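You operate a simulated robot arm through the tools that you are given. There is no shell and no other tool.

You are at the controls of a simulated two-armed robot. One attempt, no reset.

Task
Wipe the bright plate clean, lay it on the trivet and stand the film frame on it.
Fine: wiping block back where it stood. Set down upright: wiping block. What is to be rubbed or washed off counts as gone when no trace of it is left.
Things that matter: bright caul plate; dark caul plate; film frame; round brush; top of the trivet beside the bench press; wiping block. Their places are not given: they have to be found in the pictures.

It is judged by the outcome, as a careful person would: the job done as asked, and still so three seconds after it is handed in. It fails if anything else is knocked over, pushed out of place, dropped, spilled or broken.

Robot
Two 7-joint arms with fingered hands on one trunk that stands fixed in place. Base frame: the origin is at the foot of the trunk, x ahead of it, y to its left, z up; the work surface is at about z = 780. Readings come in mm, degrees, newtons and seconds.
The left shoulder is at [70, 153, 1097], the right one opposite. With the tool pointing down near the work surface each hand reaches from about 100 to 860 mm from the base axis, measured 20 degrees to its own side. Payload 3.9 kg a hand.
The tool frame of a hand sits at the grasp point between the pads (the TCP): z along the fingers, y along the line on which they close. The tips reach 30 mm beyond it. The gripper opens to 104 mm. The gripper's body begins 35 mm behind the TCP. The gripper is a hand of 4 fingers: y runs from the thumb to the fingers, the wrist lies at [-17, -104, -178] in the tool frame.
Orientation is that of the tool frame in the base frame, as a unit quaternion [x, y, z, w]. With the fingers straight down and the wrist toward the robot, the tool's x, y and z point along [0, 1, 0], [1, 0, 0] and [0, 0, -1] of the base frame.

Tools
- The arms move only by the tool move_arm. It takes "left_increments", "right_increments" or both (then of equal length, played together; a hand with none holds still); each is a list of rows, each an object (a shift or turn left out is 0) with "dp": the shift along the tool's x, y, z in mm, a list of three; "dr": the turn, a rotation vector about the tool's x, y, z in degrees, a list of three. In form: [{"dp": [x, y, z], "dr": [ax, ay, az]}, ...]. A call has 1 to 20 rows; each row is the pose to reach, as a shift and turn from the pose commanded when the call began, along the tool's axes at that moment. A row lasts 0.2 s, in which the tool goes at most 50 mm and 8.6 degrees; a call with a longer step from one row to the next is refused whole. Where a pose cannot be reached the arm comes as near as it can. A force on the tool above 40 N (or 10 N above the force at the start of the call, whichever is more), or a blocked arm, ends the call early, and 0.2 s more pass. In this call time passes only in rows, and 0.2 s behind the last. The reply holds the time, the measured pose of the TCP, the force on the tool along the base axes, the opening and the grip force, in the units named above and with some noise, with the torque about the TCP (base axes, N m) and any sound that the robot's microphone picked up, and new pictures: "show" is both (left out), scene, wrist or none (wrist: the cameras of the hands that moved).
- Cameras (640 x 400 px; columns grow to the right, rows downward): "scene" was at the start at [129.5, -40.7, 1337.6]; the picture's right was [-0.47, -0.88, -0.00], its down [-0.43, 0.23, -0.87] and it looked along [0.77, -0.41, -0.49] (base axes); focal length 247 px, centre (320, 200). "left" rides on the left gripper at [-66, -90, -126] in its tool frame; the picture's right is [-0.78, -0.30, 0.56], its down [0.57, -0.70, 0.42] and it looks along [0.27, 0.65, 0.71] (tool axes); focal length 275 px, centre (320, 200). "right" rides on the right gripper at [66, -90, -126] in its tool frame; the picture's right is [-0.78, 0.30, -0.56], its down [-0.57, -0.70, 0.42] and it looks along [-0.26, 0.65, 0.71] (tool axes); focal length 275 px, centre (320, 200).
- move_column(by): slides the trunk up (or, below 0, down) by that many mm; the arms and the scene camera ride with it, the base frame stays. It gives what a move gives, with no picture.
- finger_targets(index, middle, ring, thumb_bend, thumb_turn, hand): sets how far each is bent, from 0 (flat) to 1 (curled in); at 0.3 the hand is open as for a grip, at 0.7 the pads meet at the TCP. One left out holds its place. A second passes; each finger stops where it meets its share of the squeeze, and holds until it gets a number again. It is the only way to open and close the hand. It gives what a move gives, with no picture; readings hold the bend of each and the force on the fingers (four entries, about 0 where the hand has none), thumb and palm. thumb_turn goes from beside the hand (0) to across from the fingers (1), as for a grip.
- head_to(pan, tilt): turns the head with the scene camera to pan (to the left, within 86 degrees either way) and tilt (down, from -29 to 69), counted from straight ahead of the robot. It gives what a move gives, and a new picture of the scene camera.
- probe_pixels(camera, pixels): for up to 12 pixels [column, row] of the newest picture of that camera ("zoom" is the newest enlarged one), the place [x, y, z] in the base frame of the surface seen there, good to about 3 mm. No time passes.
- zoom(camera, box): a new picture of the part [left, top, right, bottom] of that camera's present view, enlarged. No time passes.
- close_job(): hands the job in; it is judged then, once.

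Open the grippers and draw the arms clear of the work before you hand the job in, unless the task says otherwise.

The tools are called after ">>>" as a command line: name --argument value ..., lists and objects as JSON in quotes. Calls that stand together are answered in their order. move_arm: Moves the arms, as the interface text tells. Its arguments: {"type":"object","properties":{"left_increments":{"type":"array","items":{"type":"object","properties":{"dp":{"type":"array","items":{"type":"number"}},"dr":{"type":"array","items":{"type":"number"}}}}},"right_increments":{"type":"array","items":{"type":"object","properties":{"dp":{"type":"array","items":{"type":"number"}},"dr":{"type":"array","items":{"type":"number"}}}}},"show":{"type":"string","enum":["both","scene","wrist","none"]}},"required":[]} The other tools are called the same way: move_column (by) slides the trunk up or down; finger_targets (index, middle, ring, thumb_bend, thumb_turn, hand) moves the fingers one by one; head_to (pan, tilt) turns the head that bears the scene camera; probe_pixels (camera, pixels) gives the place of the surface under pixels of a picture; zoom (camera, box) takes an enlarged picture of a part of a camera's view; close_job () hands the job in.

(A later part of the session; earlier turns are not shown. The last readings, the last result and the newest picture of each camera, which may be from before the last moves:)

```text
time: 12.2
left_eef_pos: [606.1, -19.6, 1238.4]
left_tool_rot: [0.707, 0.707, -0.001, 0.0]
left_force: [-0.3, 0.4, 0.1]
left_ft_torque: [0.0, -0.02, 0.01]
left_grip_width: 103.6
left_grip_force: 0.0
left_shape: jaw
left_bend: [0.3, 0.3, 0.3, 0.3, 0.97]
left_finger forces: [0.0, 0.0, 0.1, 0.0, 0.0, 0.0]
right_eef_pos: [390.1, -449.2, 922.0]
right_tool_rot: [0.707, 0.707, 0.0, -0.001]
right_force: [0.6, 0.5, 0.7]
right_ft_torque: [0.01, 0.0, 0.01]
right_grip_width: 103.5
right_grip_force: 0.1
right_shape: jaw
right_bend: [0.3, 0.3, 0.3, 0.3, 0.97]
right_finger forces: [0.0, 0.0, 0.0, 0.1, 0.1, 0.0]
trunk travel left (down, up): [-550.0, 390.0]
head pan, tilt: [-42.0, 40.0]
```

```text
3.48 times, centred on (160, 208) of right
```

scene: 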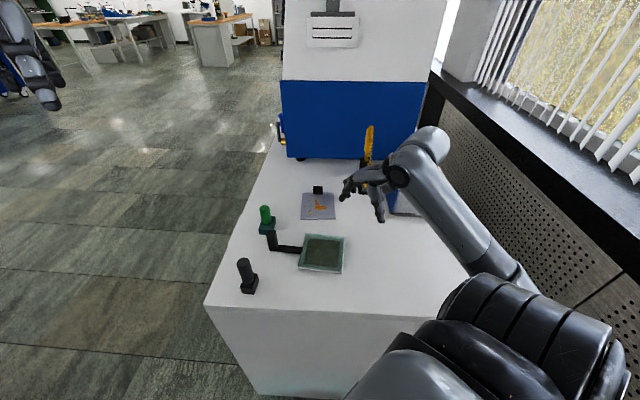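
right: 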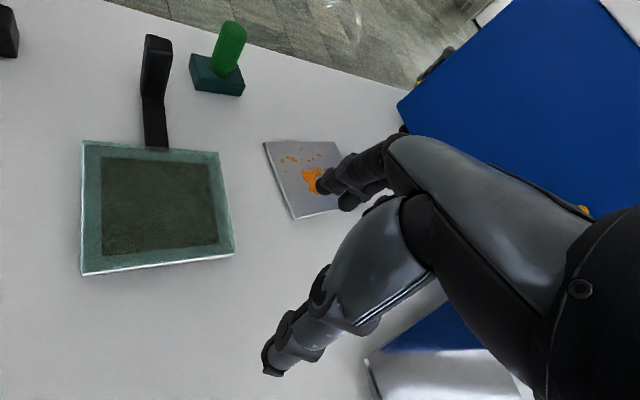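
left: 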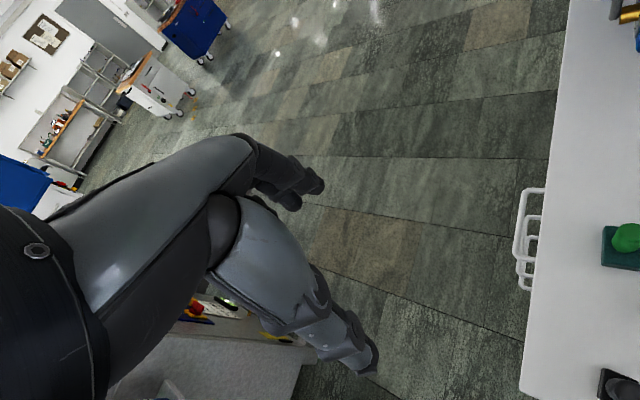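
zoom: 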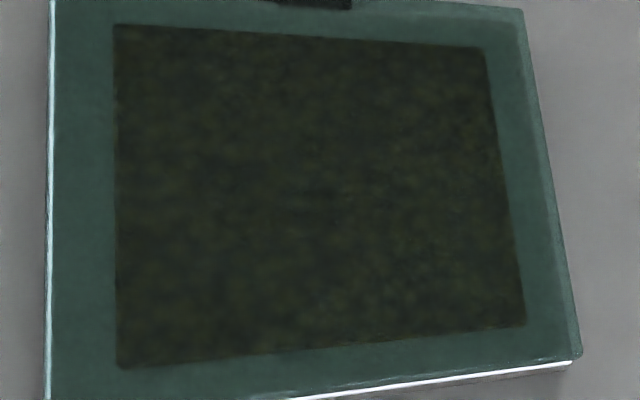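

The stack under the green sheet is a silver body with the L-shaped handle holding a dark film – that is the film frame as a grippable object. The green felt-faced block is the wiping block. I probe its corners and handle precisely for grasping with the right hand.

>>> probe_pixels --camera "right" --pixels '[[194, 56], [244, 85], [202, 76], [237, 67], [235, 27], [235, 32], [229, 45], [225, 60], [220, 85], [244, 92], [203, 88], [192, 60]]'

>>> zoom --camera "scene" --box '[255, 202, 285, 240]'

```text
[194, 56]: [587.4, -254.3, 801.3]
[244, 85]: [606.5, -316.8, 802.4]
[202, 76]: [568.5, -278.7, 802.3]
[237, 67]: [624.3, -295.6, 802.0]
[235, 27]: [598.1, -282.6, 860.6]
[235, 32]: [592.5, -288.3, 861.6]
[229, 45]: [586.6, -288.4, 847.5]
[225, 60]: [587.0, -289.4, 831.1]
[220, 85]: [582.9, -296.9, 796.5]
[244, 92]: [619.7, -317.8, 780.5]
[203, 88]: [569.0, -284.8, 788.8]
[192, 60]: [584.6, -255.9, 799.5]
```

```text
10.53 times, centred on (270, 221) of scene
```

zoom: 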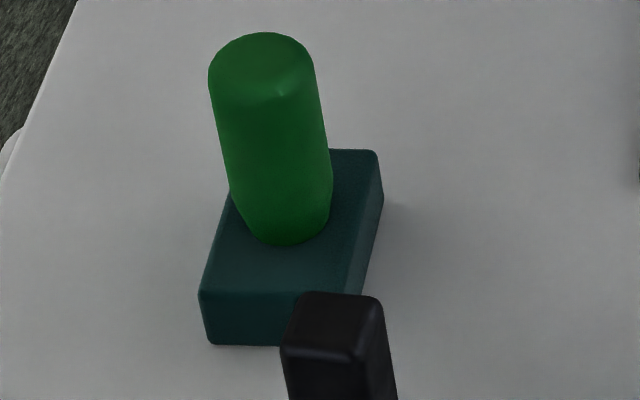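

The wiping block is centred at about (596,-286), its long axis along (0.69,-0.72), handle top at z≈862. I move the right hand above it, yawing by −46° so thumb and fingers clear the L-post at (515,-250).

>>> move_arm --right_increments '[{"dp": [27, 34, -7], "dr": [0, 0, 7.7]}, {"dp": [54, 68, -13], "dr": [0, 0, 15.3]}, {"dp": [81, 103, -20], "dr": [0, 0, 23]}, {"dp": [109, 137, -26], "dr": [0, 0, 30.7]}, {"dp": [136, 171, -33], "dr": [0, 0, 38.3]}, {"dp": [163, 206, -39], "dr": [0, 0, 46]}]'

```text
time: 13.7
left_eef_pos: [607.3, -17.4, 1238.5]
left_tool_rot: [0.706, 0.708, -0.002, 0.0]
left_force: [-0.4, 0.0, -0.6]
left_ft_torque: [0.0, 0.01, -0.01]
left_grip_width: 103.9
left_grip_force: 0.0
left_shape: jaw
left_bend: [0.3, 0.3, 0.3, 0.3, 0.97]
left_finger forces: [0.0, 0.0, 0.0, 0.1, 0.0, 0.0]
right_eef_pos: [598.3, -281.9, 960.2]
right_tool_rot: [0.928, 0.374, 0.0, 0.001]
right_force: [-1.0, 0.4, -0.1]
right_ft_torque: [-0.01, 0.01, -0.02]
right_grip_width: 104.0
right_grip_force: 0.1
right_shape: jaw
right_bend: [0.3, 0.3, 0.3, 0.3, 0.97]
right_finger forces: [0.0, 0.1, 0.0, 0.1, 0.0, 0.1]
trunk travel left (down, up): [-550.0, 390.0]
head pan, tilt: [-42.0, 40.0]
```

scene: 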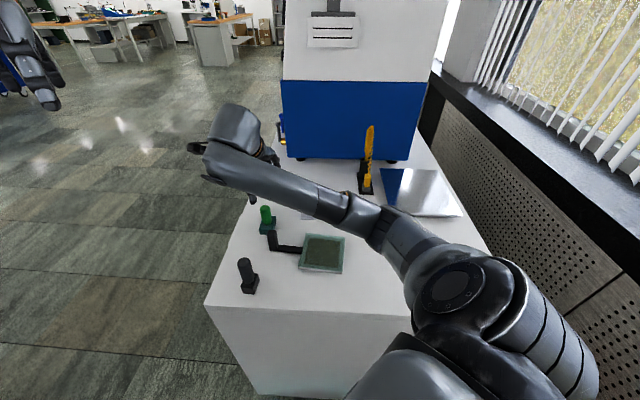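
right: 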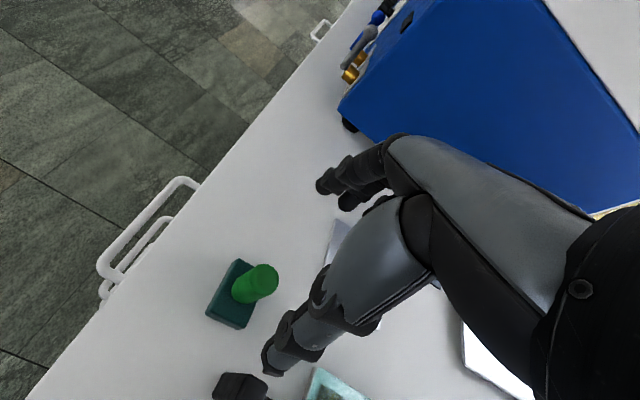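

The hand is above the block; thumb tip shows at (270,370) near the black post (240,388). I descend partway to check clearance.

>>> move_arm --right_increments '[{"dp": [-2, 1, 22]}, {"dp": [-2, 1, 45]}, {"dp": [-2, 1, 65]}]'

```text
time: 14.4
left_eef_pos: [605.8, -19.2, 1238.4]
left_tool_rot: [0.707, 0.707, 0.0, 0.0]
left_force: [-0.2, -0.3, 0.5]
left_ft_torque: [0.0, -0.02, 0.03]
left_grip_width: 103.5
left_grip_force: 0.0
left_shape: jaw
left_bend: [0.3, 0.3, 0.3, 0.3, 0.97]
left_finger forces: [0.0, 0.0, 0.0, 0.0, 0.0, 0.0]
right_eef_pos: [595.7, -286.2, 895.7]
right_tool_rot: [0.927, 0.375, 0.0, 0.001]
right_force: [-0.1, -0.6, -0.2]
right_ft_torque: [-0.01, 0.02, -0.01]
right_grip_width: 103.5
right_grip_force: 0.1
right_shape: jaw
right_bend: [0.3, 0.3, 0.3, 0.3, 0.97]
right_finger forces: [0.1, 0.0, 0.1, 0.1, 0.1, 0.0]
trunk travel left (down, up): [-550.0, 390.0]
head pan, tilt: [-42.0, 40.0]
```

scene: 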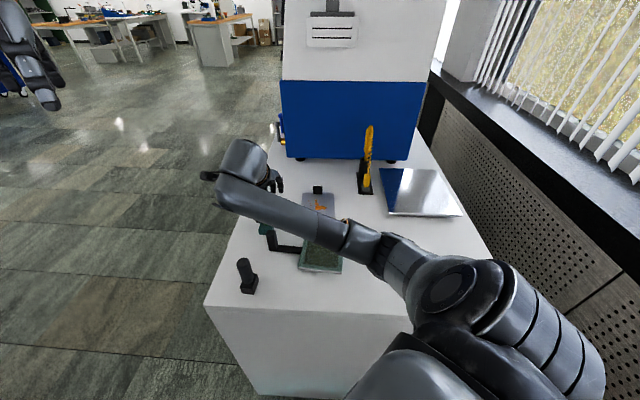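
right: 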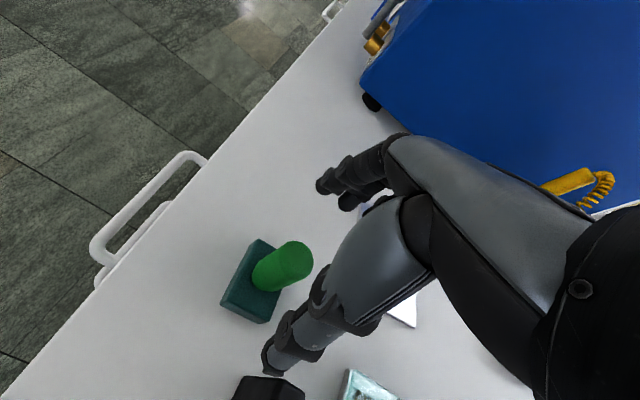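

Thumb and post look close in the image; I probe both to get the real gap.

>>> probe_pixels --camera "right" --pixels '[[268, 362], [265, 355], [275, 350], [270, 385], [250, 385], [290, 388], [325, 190], [345, 200], [290, 330], [285, 265], [290, 250], [360, 170]]'

```text
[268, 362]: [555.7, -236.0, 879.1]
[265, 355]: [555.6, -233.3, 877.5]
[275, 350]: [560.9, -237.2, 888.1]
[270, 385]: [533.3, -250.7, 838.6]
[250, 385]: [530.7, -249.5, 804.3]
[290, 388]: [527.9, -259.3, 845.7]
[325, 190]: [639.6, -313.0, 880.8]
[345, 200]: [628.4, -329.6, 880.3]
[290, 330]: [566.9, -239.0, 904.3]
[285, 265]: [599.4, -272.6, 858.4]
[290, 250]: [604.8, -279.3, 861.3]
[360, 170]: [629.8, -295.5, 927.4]
```

The thumb has about 20 mm clearance from the post. I descend to TCP z≈845 and close on the handle.

>>> move_arm --right_increments '[{"dp": [0, 0, 18]}, {"dp": [0, 0, 36]}, {"dp": [0, 0, 50]}]' --show "wrist"

>>> finger_targets --hand "right" --index 0.75 --middle 0.75 --ring 0.75 --thumb_bend 0.75

```text
time: 15.2
left_eef_pos: [605.6, -19.1, 1238.0]
left_tool_rot: [0.707, 0.707, -0.001, -0.001]
left_force: [0.1, 1.2, 0.8]
left_ft_torque: [-0.01, 0.0, 0.01]
left_grip_width: 104.0
left_grip_force: 0.1
left_shape: jaw
left_bend: [0.3, 0.3, 0.3, 0.3, 0.97]
left_finger forces: [0.1, 0.0, 0.1, 0.1, 0.0, 0.1]
right_eef_pos: [595.3, -288.1, 845.7]
right_tool_rot: [0.927, 0.375, 0.0, 0.0]
right_force: [0.4, -0.5, 1.0]
right_ft_torque: [0.02, 0.02, 0.0]
right_grip_width: 103.7
right_grip_force: 0.1
right_shape: jaw
right_bend: [0.3, 0.3, 0.3, 0.3, 0.97]
right_finger forces: [0.1, 0.0, 0.1, 0.0, 0.0, 0.0]
trunk travel left (down, up): [-550.0, 390.0]
head pan, tilt: [-42.0, 40.0]
```

right: 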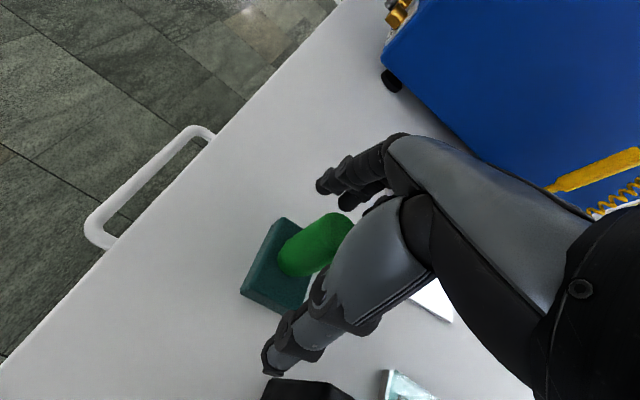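

```text
time: 16.2
left_eef_pos: [606.0, -17.8, 1239.1]
left_tool_rot: [0.707, 0.707, 0.0, 0.0]
left_force: [-0.1, 0.7, -0.1]
left_ft_torque: [0.03, 0.0, 0.04]
left_grip_width: 103.6
left_grip_force: 0.0
left_shape: jaw
left_bend: [0.3, 0.3, 0.3, 0.3, 0.97]
left_finger forces: [0.1, 0.1, 0.0, 0.0, 0.0, 0.0]
right_eef_pos: [596.2, -288.4, 845.8]
right_tool_rot: [0.927, 0.374, 0.0, 0.0]
right_force: [0.2, 0.7, -0.1]
right_ft_torque: [0.07, 0.0, 0.01]
right_grip_width: 23.0
right_grip_force: 14.8
right_shape: fingers
right_bend: [0.6, 0.74, 0.75, 0.64, 0.95]
right_finger forces: [10.5, 5.4, 0.0, 0.1, 14.5, 0.0]
trunk travel left (down, up): [-550.0, 390.0]
head pan, tilt: [-42.0, 40.0]
```

The handle is held (index 10.5 N, thumb 14.5 N, width 23). I lift 60 mm and check.

>>> move_arm --right_increments '[{"dp": [0, 0, -10]}, {"dp": [0, 0, -30]}, {"dp": [0, 0, -60]}]'

```text
time: 17.1
left_eef_pos: [605.8, -18.1, 1238.7]
left_tool_rot: [0.707, 0.707, 0.0, 0.0]
left_force: [-0.6, 0.3, -0.4]
left_ft_torque: [-0.01, 0.02, -0.01]
left_grip_width: 103.6
left_grip_force: 0.0
left_shape: jaw
left_bend: [0.3, 0.3, 0.3, 0.3, 0.97]
left_finger forces: [0.0, 0.0, 0.0, 0.1, 0.0, 0.1]
right_eef_pos: [596.6, -287.8, 905.5]
right_tool_rot: [0.927, 0.374, 0.0, 0.0]
right_force: [0.5, 0.0, -0.6]
right_ft_torque: [-0.02, 0.0, 0.01]
right_grip_width: 23.2
right_grip_force: 14.6
right_shape: fingers
right_bend: [0.6, 0.74, 0.75, 0.64, 0.95]
right_finger forces: [10.5, 5.0, 0.0, 0.1, 13.9, 0.0]
trunk travel left (down, up): [-550.0, 390.0]
head pan, tilt: [-42.0, 40.0]
```

scene: 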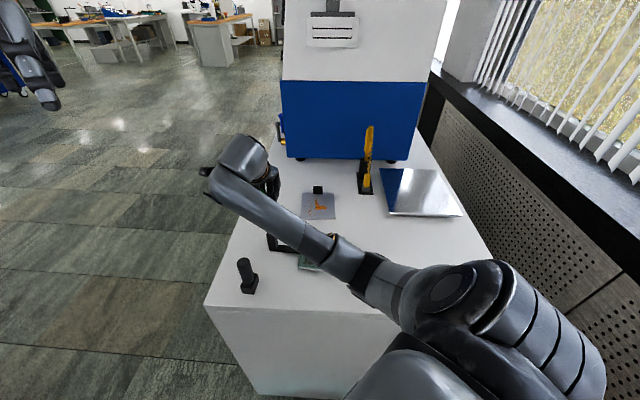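
right: 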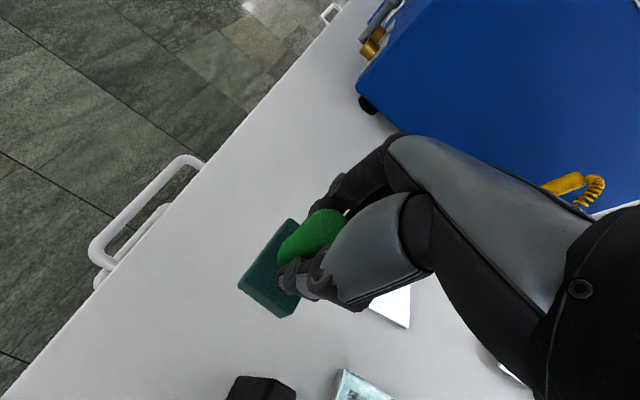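

The block is firmly held upright; bottom is ~65.7 mm below the TCP. I carry it over the bright plate (left side, mid) at safe height.

>>> move_arm --right_increments '[{"dp": [-25, 29, 0]}, {"dp": [-50, 58, 0]}, {"dp": [-75, 87, 0]}, {"dp": [-99, 115, 0]}, {"dp": [-99, 115, 25]}]'

```text
time: 18.2
left_eef_pos: [607.2, -18.0, 1238.9]
left_tool_rot: [0.707, 0.707, 0.0, -0.001]
left_force: [0.3, 0.4, 0.0]
left_ft_torque: [-0.06, -0.03, 0.02]
left_grip_width: 104.2
left_grip_force: 0.0
left_shape: jaw
left_bend: [0.3, 0.3, 0.3, 0.3, 0.97]
left_finger forces: [0.1, 0.0, 0.0, 0.1, 0.0, 0.0]
right_eef_pos: [603.1, -440.3, 879.9]
right_tool_rot: [0.927, 0.374, 0.0, 0.001]
right_force: [1.2, 0.1, -0.8]
right_ft_torque: [0.0, -0.03, -0.05]
right_grip_width: 22.9
right_grip_force: 14.0
right_shape: fingers
right_bend: [0.6, 0.74, 0.75, 0.64, 0.95]
right_finger forces: [10.4, 4.4, 0.0, 0.1, 13.6, 0.0]
trunk travel left (down, up): [-550.0, 390.0]
head pan, tilt: [-42.0, 40.0]
```

scene: 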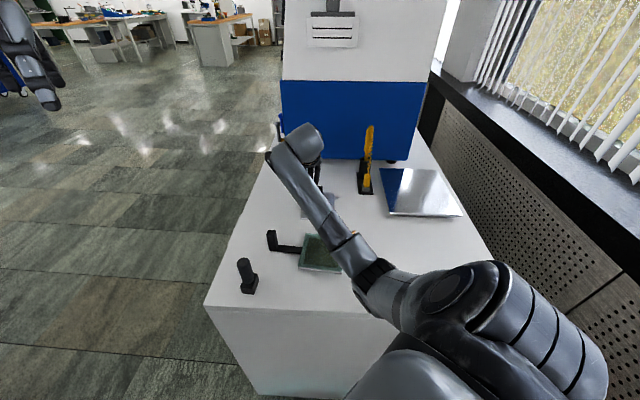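
right: 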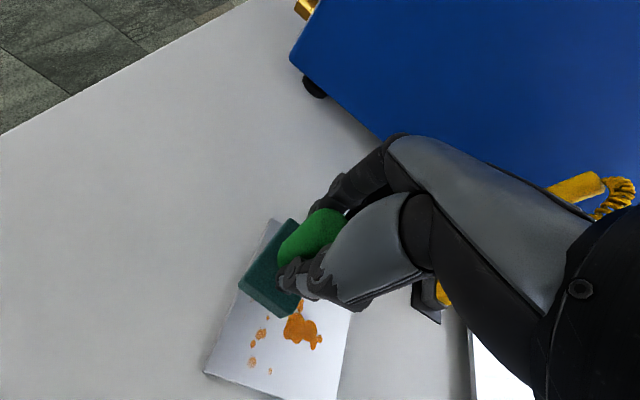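

The block hovers over the plate's left-far part. I lower gently until contact.

>>> move_arm --right_increments '[{"dp": [0, 0, 12]}, {"dp": [0, 0, 22]}, {"dp": [0, 0, 27]}, {"dp": [0, 0, 29]}, {"dp": [0, 0, 30]}]' --show "wrist"

```text
time: 19.4
left_eef_pos: [605.2, -18.9, 1240.2]
left_tool_rot: [0.707, 0.707, 0.0, 0.0]
left_force: [0.0, 0.3, -0.5]
left_ft_torque: [0.03, 0.02, 0.0]
left_grip_width: 103.8
left_grip_force: 0.0
left_shape: jaw
left_bend: [0.3, 0.3, 0.3, 0.3, 0.97]
left_finger forces: [0.0, 0.0, 0.1, 0.0, 0.1, 0.0]
right_eef_pos: [603.5, -440.2, 851.4]
right_tool_rot: [0.927, 0.375, 0.0, 0.0]
right_force: [-1.2, -0.8, 3.2]
right_ft_torque: [0.02, 0.02, -0.03]
right_grip_width: 23.2
right_grip_force: 15.1
right_shape: fingers
right_bend: [0.6, 0.74, 0.75, 0.64, 0.95]
right_finger forces: [10.7, 5.0, 0.0, 0.1, 13.8, 0.0]
trunk travel left (down, up): [-550.0, 390.0]
head pan, tilt: [-42.0, 40.0]
```

right: 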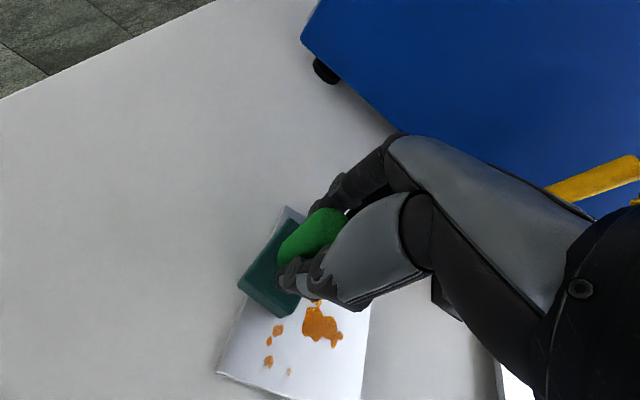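

Contact made (about 3 N). I press a touch more and stroke toward the near end and back, to see whether the stain is removed and the plate stays put.

>>> move_arm --right_increments '[{"dp": [0, 0, 1.5]}, {"dp": [-1, -14, 1.5]}, {"dp": [-2, -28, 1.5]}, {"dp": [-2, -42, 1.5]}]' --show "wrist"

```text
time: 20.4
left_eef_pos: [605.1, -17.8, 1239.4]
left_tool_rot: [0.708, 0.707, 0.0, 0.0]
left_force: [0.1, 0.4, 0.1]
left_ft_torque: [0.01, 0.0, 0.01]
left_grip_width: 103.9
left_grip_force: 0.1
left_shape: jaw
left_bend: [0.3, 0.3, 0.3, 0.3, 0.97]
left_finger forces: [0.1, 0.1, 0.0, 0.0, 0.0, 0.0]
right_eef_pos: [572.1, -409.5, 849.5]
right_tool_rot: [0.927, 0.375, -0.001, 0.0]
right_force: [2.0, -1.4, 4.2]
right_ft_torque: [0.07, -0.09, -0.03]
right_grip_width: 22.8
right_grip_force: 15.0
right_shape: fingers
right_bend: [0.59, 0.74, 0.75, 0.65, 0.94]
right_finger forces: [11.8, 4.7, 0.0, 0.0, 13.1, 0.1]
trunk travel left (down, up): [-550.0, 390.0]
head pan, tilt: [-42.0, 40.0]
```

right: 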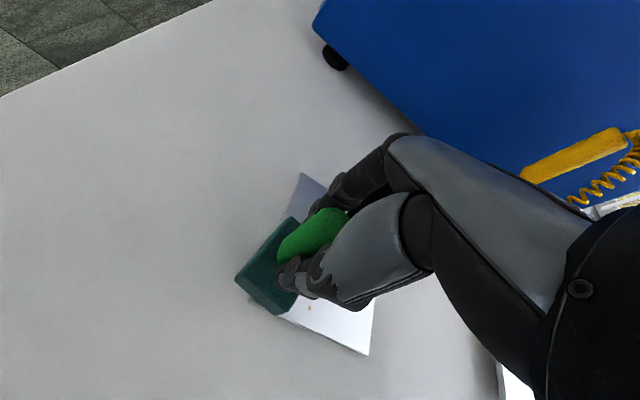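

The stroke took off what it passed over with ~4 N and little drag. I raster across the rest of the plate.

>>> move_arm --right_increments '[{"dp": [-15, 1, 0.3]}, {"dp": [-30, 2, 0.3]}, {"dp": [-45, 3, 0.3]}, {"dp": [-60, 4, 0.3]}, {"dp": [-77, 5, 0.3]}, {"dp": [-76, 15, 0.3]}, {"dp": [-75, 25, 0.3]}, {"dp": [-60, 24, 0.3]}, {"dp": [-45, 23, 0.3]}, {"dp": [-30, 22, 0.3]}, {"dp": [-15, 21, 0.3]}, {"dp": [0, 20, 0.3]}, {"dp": [1, 32, 0.3]}, {"dp": [2, 43, 0.3]}, {"dp": [-13, 44, 0.3]}, {"dp": [-28, 45, 0.3]}, {"dp": [-43, 45, 0.3]}, {"dp": [-58, 46, 0.3]}, {"dp": [-73, 46, 0.3]}]'

```text
time: 24.4
left_eef_pos: [606.7, -18.2, 1238.5]
left_tool_rot: [0.707, 0.707, 0.001, -0.001]
left_force: [-0.4, -0.1, -0.6]
left_ft_torque: [0.0, -0.01, -0.03]
left_grip_width: 103.3
left_grip_force: 0.1
left_shape: jaw
left_bend: [0.3, 0.3, 0.3, 0.3, 0.97]
left_finger forces: [0.0, 0.0, 0.0, 0.0, 0.0, 0.1]
right_eef_pos: [551.7, -495.5, 849.0]
right_tool_rot: [0.927, 0.374, 0.0, 0.0]
right_force: [0.0, 0.9, 3.0]
right_ft_torque: [0.1, -0.05, 0.02]
right_grip_width: 22.9
right_grip_force: 15.0
right_shape: fingers
right_bend: [0.59, 0.74, 0.75, 0.65, 0.94]
right_finger forces: [11.6, 5.4, 0.0, 0.1, 13.1, 0.0]
trunk travel left (down, up): [-550.0, 390.0]
head pan, tilt: [-42.0, 40.0]
```

scene: 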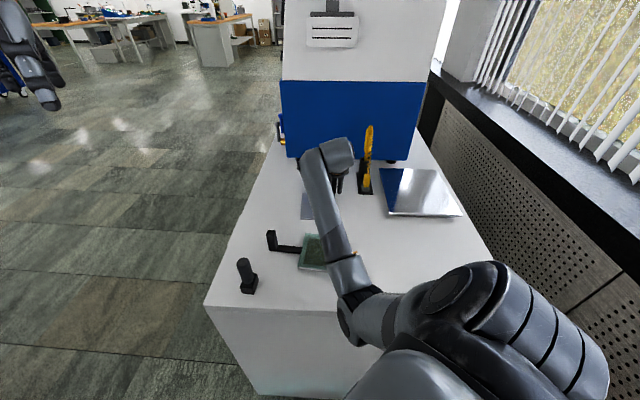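
right: 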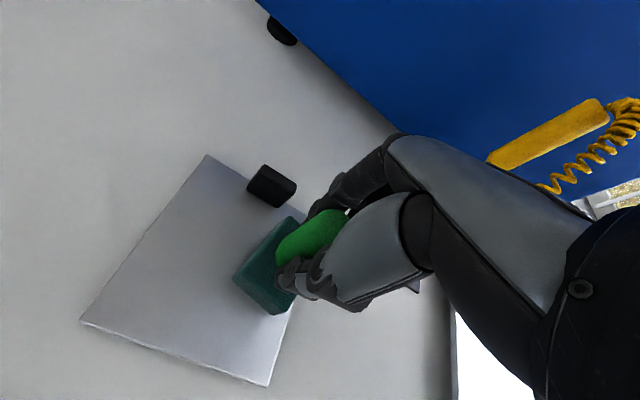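

The plate looks clean. I zoom for remaining traces.

>>> zoom --camera "right" --box '[70, 140, 310, 390]'

>>> zoom --camera "right" --box '[170, 150, 300, 250]'

>>> zoom --camera "right" --box '[80, 260, 290, 390]'

```text
1.60 times, centred on (190, 265) of right
```

zoom: 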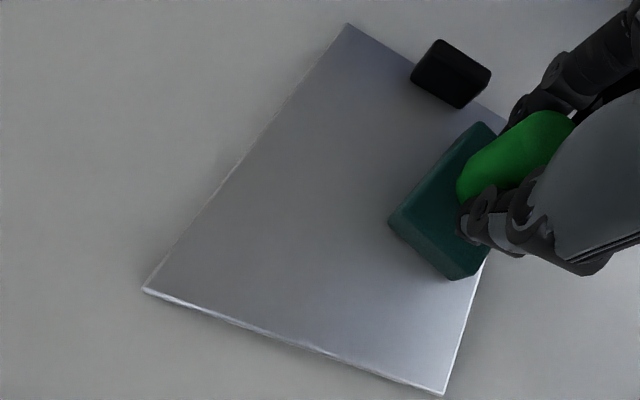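

```text
4.00 times, centred on (235, 200) of right
```

zoom: 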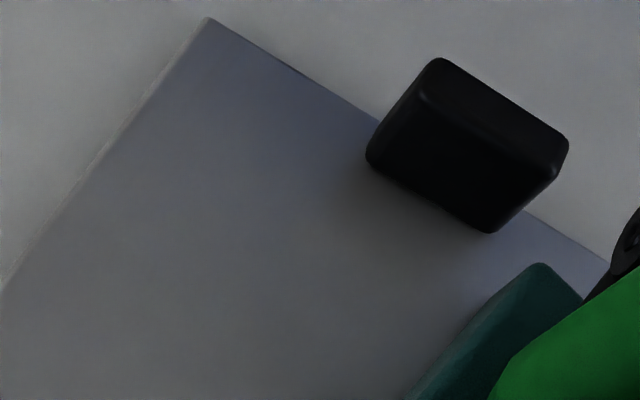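

```text
3.05 times, centred on (185, 325) of right
```

zoom: 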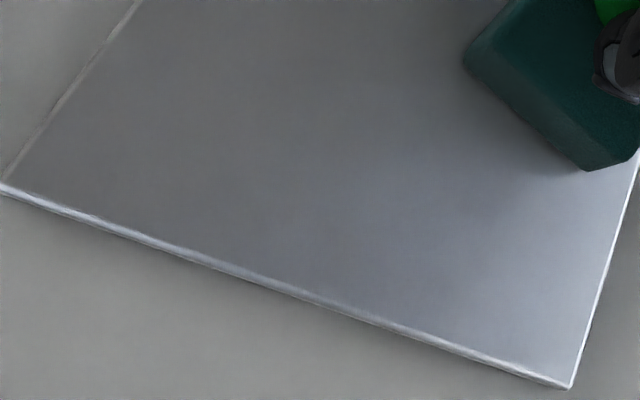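

No trace in the visible part. I lift off 55 mm to inspect the remaining corner too.

>>> move_arm --right_increments '[{"dp": [0, 0, -10]}, {"dp": [0, 0, -30]}, {"dp": [15, -15, -55]}]'

>>> zoom --camera "right" --box '[70, 100, 390, 390]'

>>> zoom --camera "scene" --box '[290, 170, 350, 230]'

```text
time: 25.2
left_eef_pos: [607.0, -17.2, 1238.6]
left_tool_rot: [0.707, 0.707, -0.001, 0.0]
left_force: [0.2, -0.5, -1.0]
left_ft_torque: [-0.02, -0.01, 0.01]
left_grip_width: 103.6
left_grip_force: 0.0
left_shape: jaw
left_bend: [0.3, 0.3, 0.3, 0.3, 0.97]
left_finger forces: [0.0, 0.0, 0.0, 0.1, 0.1, 0.0]
right_eef_pos: [554.2, -472.3, 906.0]
right_tool_rot: [0.927, 0.375, -0.001, 0.001]
right_force: [-0.1, 0.6, -0.2]
right_ft_torque: [-0.03, 0.01, -0.01]
right_grip_width: 22.8
right_grip_force: 13.7
right_shape: fingers
right_bend: [0.59, 0.74, 0.75, 0.65, 0.95]
right_finger forces: [11.1, 3.4, 0.0, 0.0, 12.7, 0.0]
trunk travel left (down, up): [-550.0, 390.0]
head pan, tilt: [-42.0, 40.0]
```

scene: 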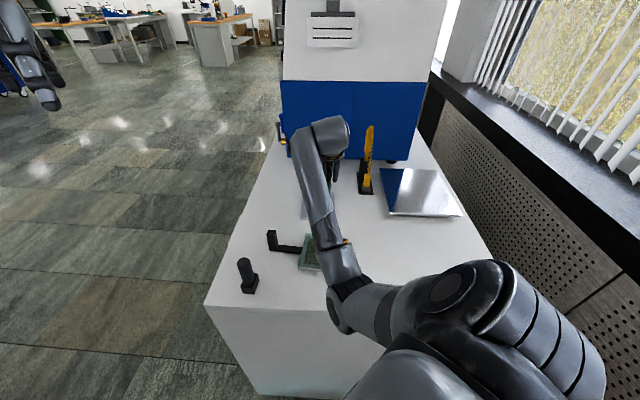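
right: 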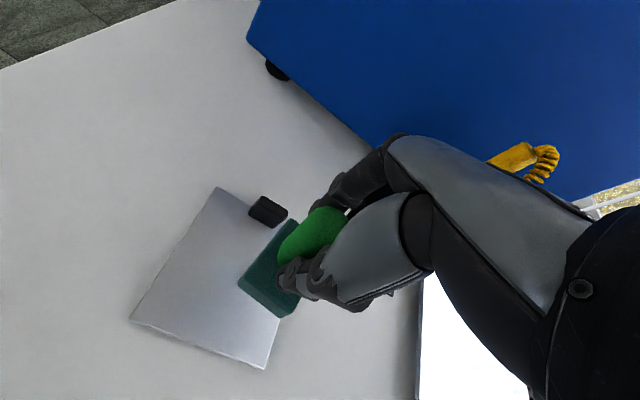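

```text
1.38 times, centred on (230, 245) of right
```

zoom: 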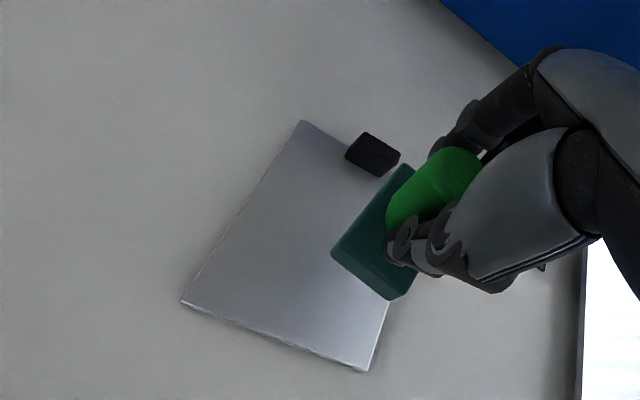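

```text
6.67 times, centred on (320, 200) of scene
```

zoom: 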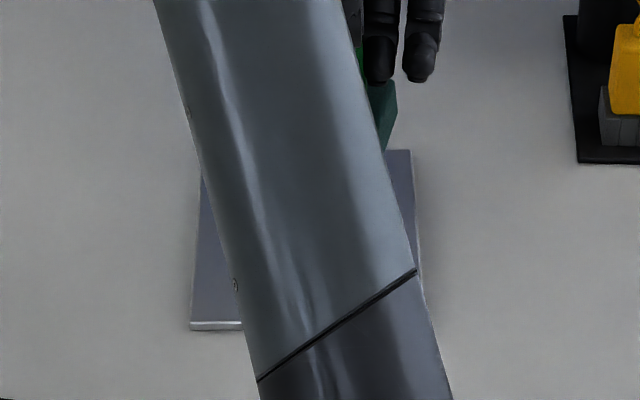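

I carry the block back over its home spot at height, then check the whole plate in the scene view before setting it down.

>>> move_arm --right_increments '[{"dp": [32, -21, 0]}, {"dp": [64, -42, 0]}, {"dp": [96, -63, 0]}, {"dp": [128, -84, 0]}, {"dp": [158, -103, 0]}]'

>>> zoom --camera "scene" --box '[290, 170, 350, 230]'

```text
time: 26.4
left_eef_pos: [606.5, -18.4, 1238.7]
left_tool_rot: [0.707, 0.707, -0.001, 0.0]
left_force: [-0.1, -0.1, -0.9]
left_ft_torque: [0.01, 0.01, -0.02]
left_grip_width: 103.9
left_grip_force: 0.1
left_shape: jaw
left_bend: [0.3, 0.3, 0.3, 0.3, 0.97]
left_finger forces: [0.0, 0.0, 0.1, 0.0, 0.1, 0.0]
right_eef_pos: [596.0, -289.7, 903.9]
right_tool_rot: [0.927, 0.375, -0.002, 0.001]
right_force: [-0.2, -0.4, -0.3]
right_ft_torque: [-0.02, -0.04, -0.05]
right_grip_width: 22.7
right_grip_force: 13.5
right_shape: fingers
right_bend: [0.59, 0.75, 0.75, 0.65, 0.95]
right_finger forces: [11.0, 3.2, 0.0, 0.1, 12.7, 0.0]
trunk travel left (down, up): [-550.0, 390.0]
head pan, tilt: [-42.0, 40.0]
```

scene: 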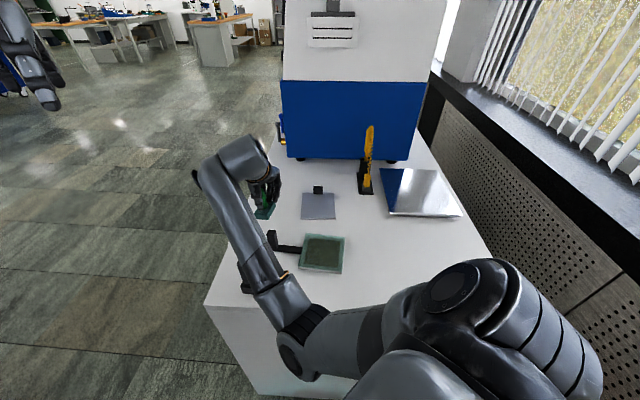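
right: 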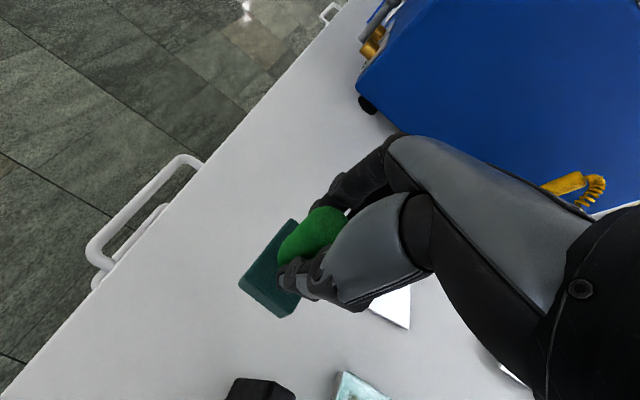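

```text
6.67 times, centred on (320, 200) of scene
```

zoom: 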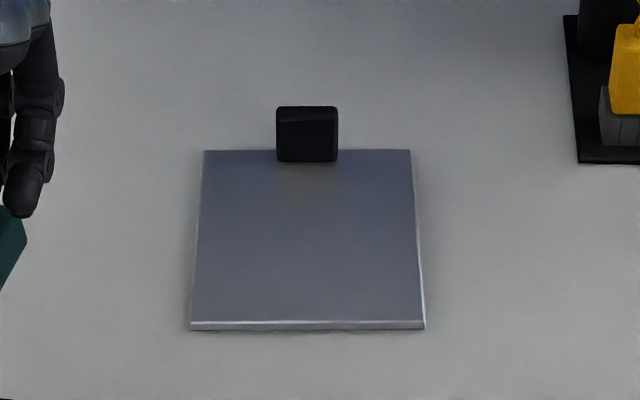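

The plate is clean. The forearm now appears to pass near the dark brush at (245,285), so I probe its height there.

>>> probe_pixels --camera "scene" --pixels '[[245, 250], [260, 290], [255, 270], [285, 310], [300, 330], [245, 285], [242, 288], [300, 350], [330, 310], [230, 220], [275, 285], [290, 370]]'

>>> zoom --camera "scene" --box '[200, 220, 320, 340]'

```text
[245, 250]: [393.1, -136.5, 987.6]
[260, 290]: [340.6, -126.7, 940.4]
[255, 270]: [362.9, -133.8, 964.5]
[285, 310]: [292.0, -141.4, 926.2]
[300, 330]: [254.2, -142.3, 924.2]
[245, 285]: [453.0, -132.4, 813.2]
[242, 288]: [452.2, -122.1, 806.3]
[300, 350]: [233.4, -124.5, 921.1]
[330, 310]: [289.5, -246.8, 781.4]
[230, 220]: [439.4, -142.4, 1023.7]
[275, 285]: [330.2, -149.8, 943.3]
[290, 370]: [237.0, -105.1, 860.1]
```

```text
3.33 times, centred on (260, 280) of scene
```

zoom: 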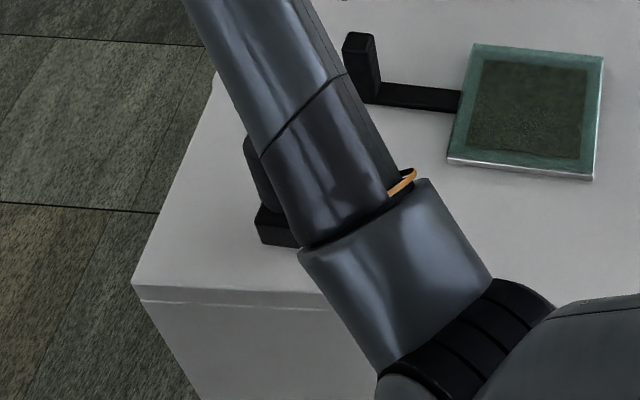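

The forearm clears the brush (top 882) at present height by roughly 45 mm. I descend in stages and recheck.

>>> move_arm --right_increments '[{"dp": [1, -1, 10]}, {"dp": [1, -1, 20]}, {"dp": [1, -1, 30]}]'

>>> zoom --camera "scene" --box '[200, 220, 320, 340]'

>>> probe_pixels --camera "scene" --pixels '[[245, 250], [260, 290], [255, 270], [250, 260], [240, 240], [235, 230], [230, 220], [285, 310]]'

```text
time: 27.2
left_eef_pos: [606.4, -19.9, 1237.9]
left_tool_rot: [0.707, 0.708, 0.0, 0.0]
left_force: [-0.2, 0.1, 0.5]
left_ft_torque: [0.02, -0.01, 0.0]
left_grip_width: 103.7
left_grip_force: 0.1
left_shape: jaw
left_bend: [0.3, 0.3, 0.3, 0.3, 0.97]
left_finger forces: [0.1, 0.0, 0.0, 0.0, 0.0, 0.0]
right_eef_pos: [596.5, -289.7, 872.6]
right_tool_rot: [0.927, 0.375, -0.001, 0.0]
right_force: [0.8, -0.4, 0.3]
right_ft_torque: [-0.03, -0.02, -0.02]
right_grip_width: 22.9
right_grip_force: 13.6
right_shape: fingers
right_bend: [0.59, 0.75, 0.75, 0.65, 0.95]
right_finger forces: [11.1, 3.1, 0.0, 0.0, 12.6, 0.1]
trunk travel left (down, up): [-550.0, 390.0]
head pan, tilt: [-42.0, 40.0]
```

scene: 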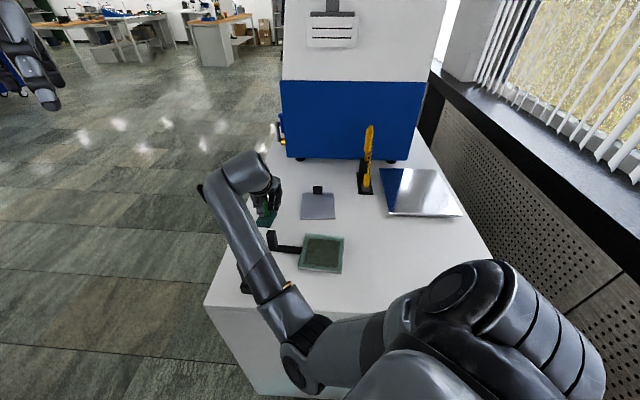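
right: 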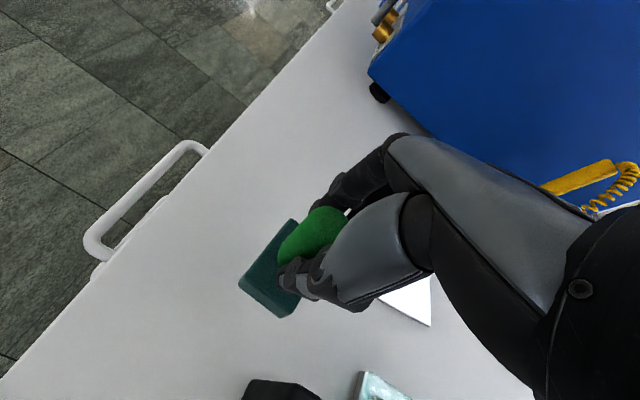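

```text
3.33 times, centred on (260, 280) of scene
```

zoom: 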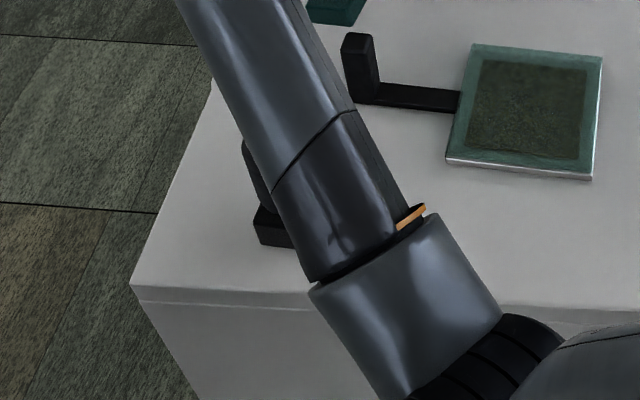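

```text
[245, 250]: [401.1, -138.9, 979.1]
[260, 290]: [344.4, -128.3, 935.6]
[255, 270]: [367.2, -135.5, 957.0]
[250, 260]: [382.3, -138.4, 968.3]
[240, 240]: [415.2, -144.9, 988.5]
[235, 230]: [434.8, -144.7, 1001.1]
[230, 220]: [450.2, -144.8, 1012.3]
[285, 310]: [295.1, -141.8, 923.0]
```

The forearm radius is ~31 mm, leaving ~35 mm over the brush at the final height. I lower the block the rest of the way to contact.

>>> move_arm --right_increments '[{"dp": [0.5, -1, 10]}, {"dp": [0.5, -1, 20]}, {"dp": [0.5, -1, 24]}, {"dp": [0.5, -1, 26]}]'

>>> zoom --camera "scene" --box '[200, 170, 320, 310]'

```text
time: 28.2
left_eef_pos: [606.4, -19.2, 1238.2]
left_tool_rot: [0.707, 0.707, 0.0, 0.001]
left_force: [1.2, -0.4, -0.1]
left_ft_torque: [-0.01, -0.01, 0.01]
left_grip_width: 103.7
left_grip_force: 0.0
left_shape: jaw
left_bend: [0.3, 0.3, 0.3, 0.3, 0.97]
left_finger forces: [0.1, 0.0, 0.0, 0.0, 0.0, 0.0]
right_eef_pos: [594.8, -292.2, 851.2]
right_tool_rot: [0.928, 0.372, 0.001, 0.005]
right_force: [-0.8, 0.2, -1.3]
right_ft_torque: [0.0, -0.02, -0.02]
right_grip_width: 22.7
right_grip_force: 13.2
right_shape: fingers
right_bend: [0.59, 0.75, 0.75, 0.65, 0.95]
right_finger forces: [11.1, 2.9, 0.0, 0.0, 12.6, 0.0]
trunk travel left (down, up): [-550.0, 390.0]
head pan, tilt: [-42.0, 40.0]
```

scene: 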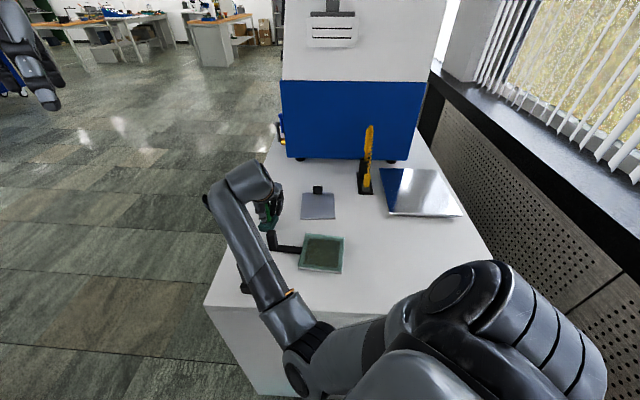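
right: 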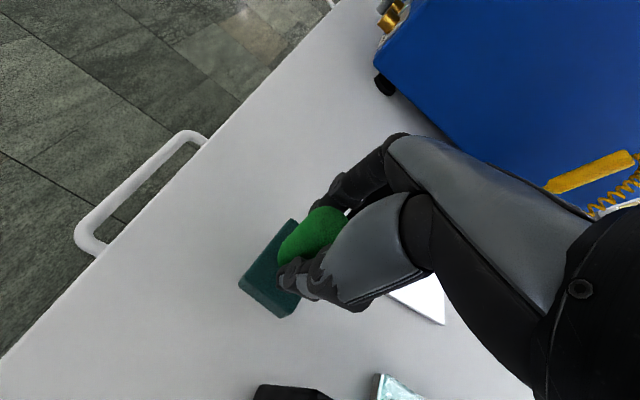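

```text
2.86 times, centred on (260, 240) of scene
```

zoom: 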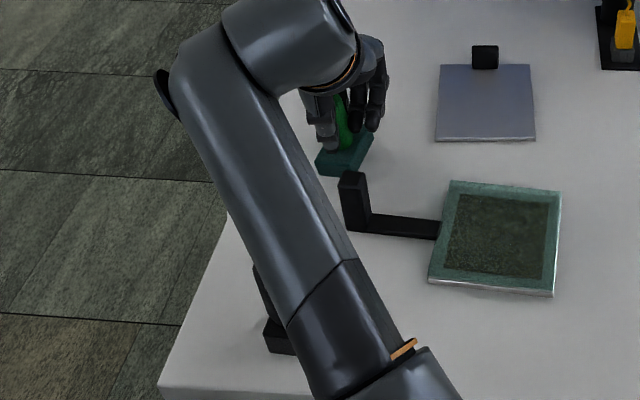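

The hand stopped about 4–5 mm short with no tool force and a slight pose error, so the arm's configuration is limiting (elbow drifted inward). I raise back up rather than force it.

>>> move_arm --right_increments '[{"dp": [0, 0, -10]}, {"dp": [0, 0, -30]}, {"dp": [0, 0, -60]}]' --show "scene"

>>> zoom --camera "scene" --box '[180, 200, 420, 400]'

>>> probe_pixels --camera "scene" --pixels '[[212, 300], [225, 305], [240, 308], [400, 310], [420, 312], [290, 370], [300, 380], [285, 360], [320, 350], [350, 340], [310, 395], [380, 330]]'

```text
time: 29.1
left_eef_pos: [605.6, -17.6, 1240.5]
left_tool_rot: [0.707, 0.707, 0.0, 0.0]
left_force: [-0.1, 0.5, -0.5]
left_ft_torque: [0.0, 0.01, -0.02]
left_grip_width: 103.6
left_grip_force: 0.1
left_shape: jaw
left_bend: [0.3, 0.3, 0.3, 0.3, 0.97]
left_finger forces: [0.0, 0.0, 0.1, 0.1, 0.0, 0.1]
right_eef_pos: [595.3, -288.4, 906.4]
right_tool_rot: [0.927, 0.376, 0.0, -0.003]
right_force: [0.0, 0.7, -0.8]
right_ft_torque: [0.04, -0.02, -0.02]
right_grip_width: 22.6
right_grip_force: 12.7
right_shape: fingers
right_bend: [0.59, 0.75, 0.75, 0.65, 0.95]
right_finger forces: [10.9, 3.0, 0.0, 0.0, 12.6, 0.0]
trunk travel left (down, up): [-550.0, 390.0]
head pan, tilt: [-42.0, 40.0]
```

scene: 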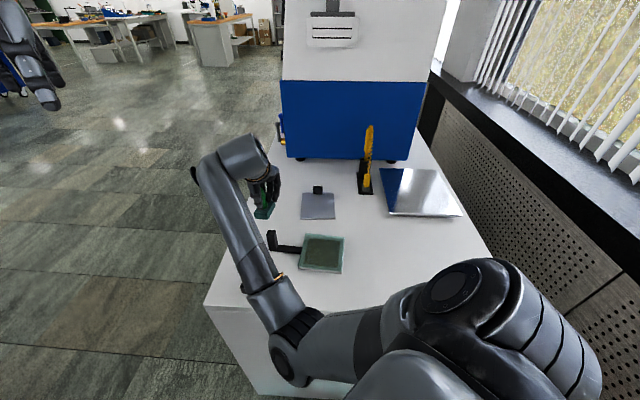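

```text
2.00 times, centred on (300, 300) of scene
```

zoom: 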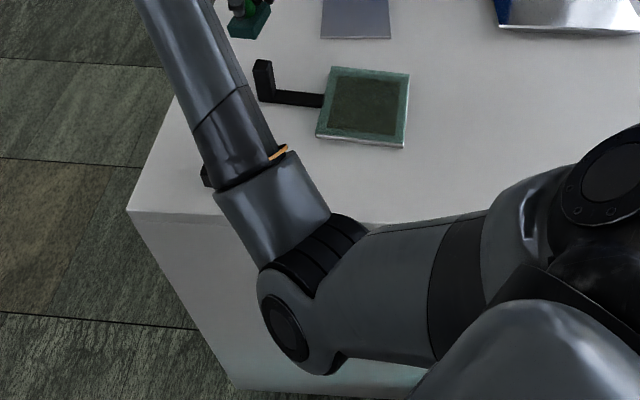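

```text
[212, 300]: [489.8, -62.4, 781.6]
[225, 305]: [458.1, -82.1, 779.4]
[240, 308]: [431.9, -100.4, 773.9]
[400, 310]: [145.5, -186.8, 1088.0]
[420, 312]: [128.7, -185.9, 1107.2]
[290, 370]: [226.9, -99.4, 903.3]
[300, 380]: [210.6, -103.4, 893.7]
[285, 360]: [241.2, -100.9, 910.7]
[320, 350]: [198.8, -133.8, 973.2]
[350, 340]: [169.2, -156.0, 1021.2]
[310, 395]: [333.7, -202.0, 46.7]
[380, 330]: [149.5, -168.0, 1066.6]
```

The elbow has swung inward. I go back through the earlier pose (390,-449) with the hand yaw undone to restore the outward elbow, carrying the block high.

>>> move_arm --right_increments '[{"dp": [-43, -4.5, -9], "dr": [0, 0, -7.6]}, {"dp": [-86, -9, -18], "dr": [0, 0, -15.3]}, {"dp": [-129, -13.5, -27], "dr": [0, 0, -23]}, {"dp": [-172, -18, -36], "dr": [0, 0, -30.6]}, {"dp": [-215, -22.5, -45], "dr": [0, 0, -38.3]}, {"dp": [-258, -27, -54], "dr": [0, 0, -46]}]'

```text
time: 30.4
left_eef_pos: [604.3, -22.1, 1239.0]
left_tool_rot: [0.707, 0.707, 0.001, -0.001]
left_force: [-0.6, -0.1, -0.3]
left_ft_torque: [0.01, -0.02, 0.02]
left_grip_width: 103.6
left_grip_force: 0.1
left_shape: jaw
left_bend: [0.3, 0.3, 0.3, 0.3, 0.97]
left_finger forces: [0.1, 0.0, 0.0, 0.0, 0.0, 0.0]
right_eef_pos: [389.4, -449.5, 960.8]
right_tool_rot: [0.707, 0.707, 0.002, -0.001]
right_force: [-0.3, -0.3, -1.0]
right_ft_torque: [-0.01, -0.03, 0.01]
right_grip_width: 22.5
right_grip_force: 13.2
right_shape: fingers
right_bend: [0.59, 0.75, 0.75, 0.65, 0.95]
right_finger forces: [10.9, 3.0, 0.1, 0.0, 12.3, 0.1]
trunk travel left (down, up): [-550.0, 390.0]
head pan, tilt: [-42.0, 40.0]
```

scene: 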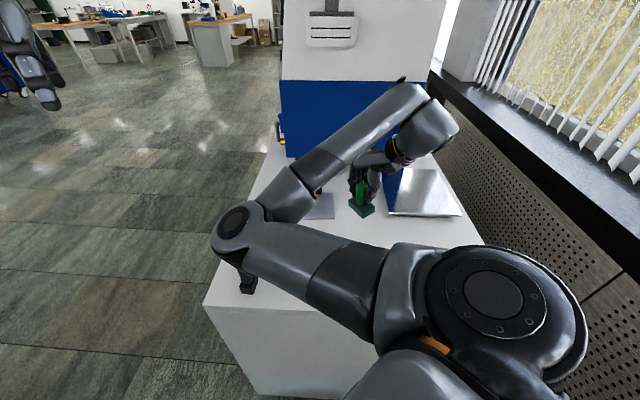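
right: 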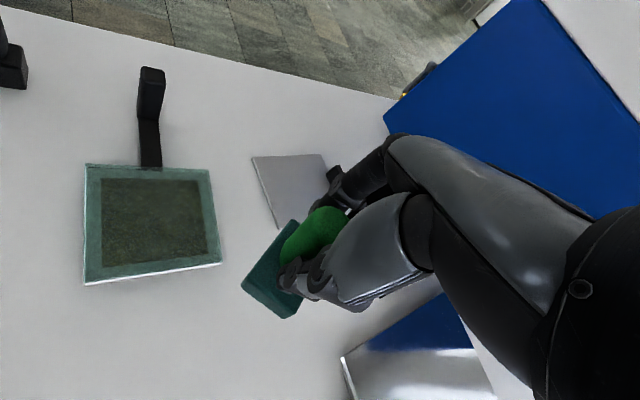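

The elbow is now far inward because the −46° yaw pulls the wrist to the left. I yaw the hand the other way (wrist to the right) at a high, free spot to swing the elbow outward again.

>>> move_arm --right_increments '[{"dp": [-5, 0, -10], "dr": [0, 0, -8]}, {"dp": [-10, 0, -20], "dr": [0, 0, -16]}, {"dp": [-15, 0, -30], "dr": [0, 0, -24]}, {"dp": [-20, 0, -40], "dr": [0, 0, -32]}, {"dp": [-25, 0, -50], "dr": [0, 0, -40]}, {"dp": [-30, 0, -60], "dr": [0, 0, -48]}]'

```text
time: 31.9
left_eef_pos: [604.9, -20.0, 1238.6]
left_tool_rot: [0.707, 0.707, 0.0, 0.0]
left_force: [-0.6, 1.2, 0.0]
left_ft_torque: [0.0, 0.01, 0.03]
left_grip_width: 103.7
left_grip_force: 0.0
left_shape: jaw
left_bend: [0.3, 0.3, 0.3, 0.3, 0.97]
left_finger forces: [0.1, 0.0, 0.1, 0.0, 0.0, 0.0]
right_eef_pos: [390.0, -479.6, 1021.6]
right_tool_rot: [0.358, 0.934, 0.0, -0.001]
right_force: [-0.2, -0.2, -0.9]
right_ft_torque: [0.05, -0.01, 0.02]
right_grip_width: 22.9
right_grip_force: 13.1
right_shape: fingers
right_bend: [0.59, 0.75, 0.75, 0.65, 0.95]
right_finger forces: [11.1, 2.8, 0.0, 0.0, 12.3, 0.0]
trunk travel left (down, up): [-550.0, 390.0]
head pan, tilt: [-42.0, 40.0]
```

scene: 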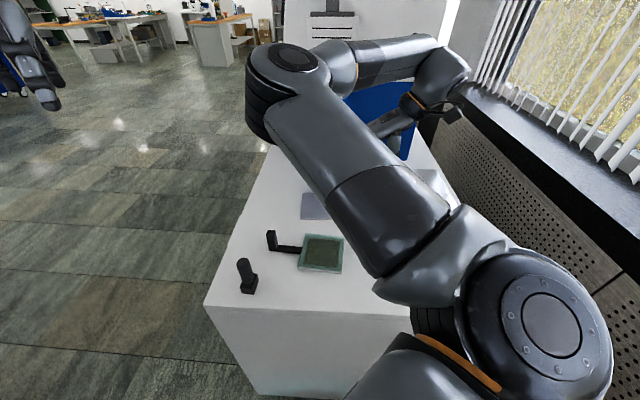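
right: 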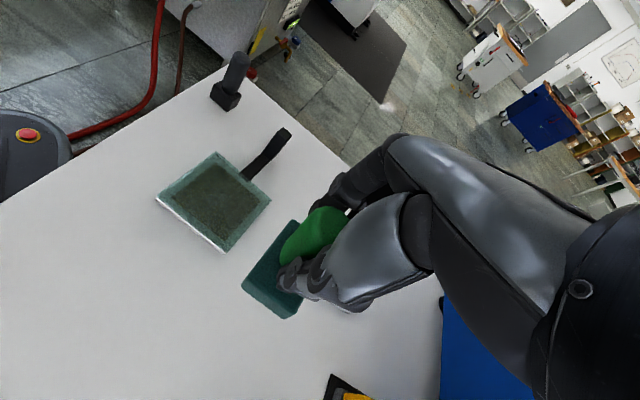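

The elbow has swung up over the top. I continue that motion a bit (hand further right and up) so the elbow passes to the outside.

>>> move_arm --right_increments '[{"dp": [-20, 30, -15]}, {"dp": [-40, 0, -30]}, {"dp": [-60, -20, -45]}, {"dp": [-80, -45, -60]}, {"dp": [-100, -70, -75]}]'

```text
time: 33.0
left_eef_pos: [605.0, -22.2, 1239.5]
left_tool_rot: [0.707, 0.707, 0.0, -0.001]
left_force: [0.2, -1.9, -1.3]
left_ft_torque: [0.03, -0.01, -0.02]
left_grip_width: 103.8
left_grip_force: 0.0
left_shape: jaw
left_bend: [0.3, 0.3, 0.3, 0.3, 0.97]
left_finger forces: [0.0, 0.1, 0.0, 0.0, 0.0, 0.1]
right_eef_pos: [417.0, -598.6, 1094.5]
right_tool_rot: [0.359, 0.933, 0.001, 0.0]
right_force: [0.4, -0.7, -0.9]
right_ft_torque: [0.02, 0.0, 0.0]
right_grip_width: 22.6
right_grip_force: 13.6
right_shape: fingers
right_bend: [0.59, 0.75, 0.75, 0.65, 0.95]
right_finger forces: [11.1, 2.8, 0.0, 0.1, 12.3, 0.1]
trunk travel left (down, up): [-550.0, 390.0]
head pan, tilt: [-42.0, 40.0]
```

scene: 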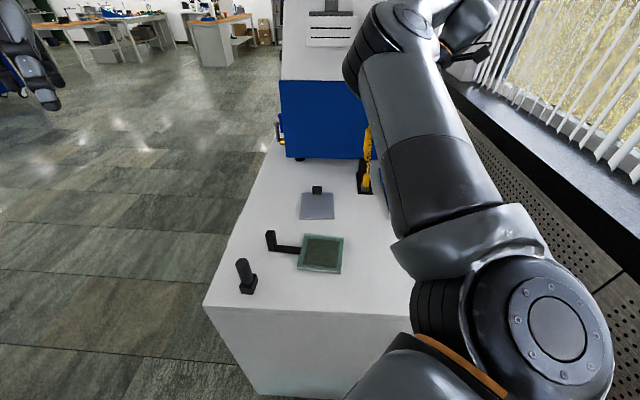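
right: 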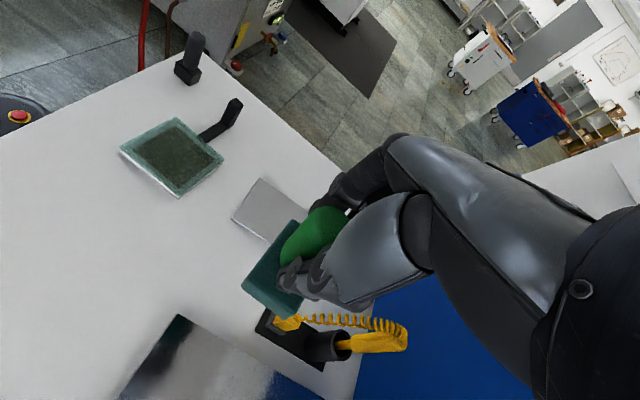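

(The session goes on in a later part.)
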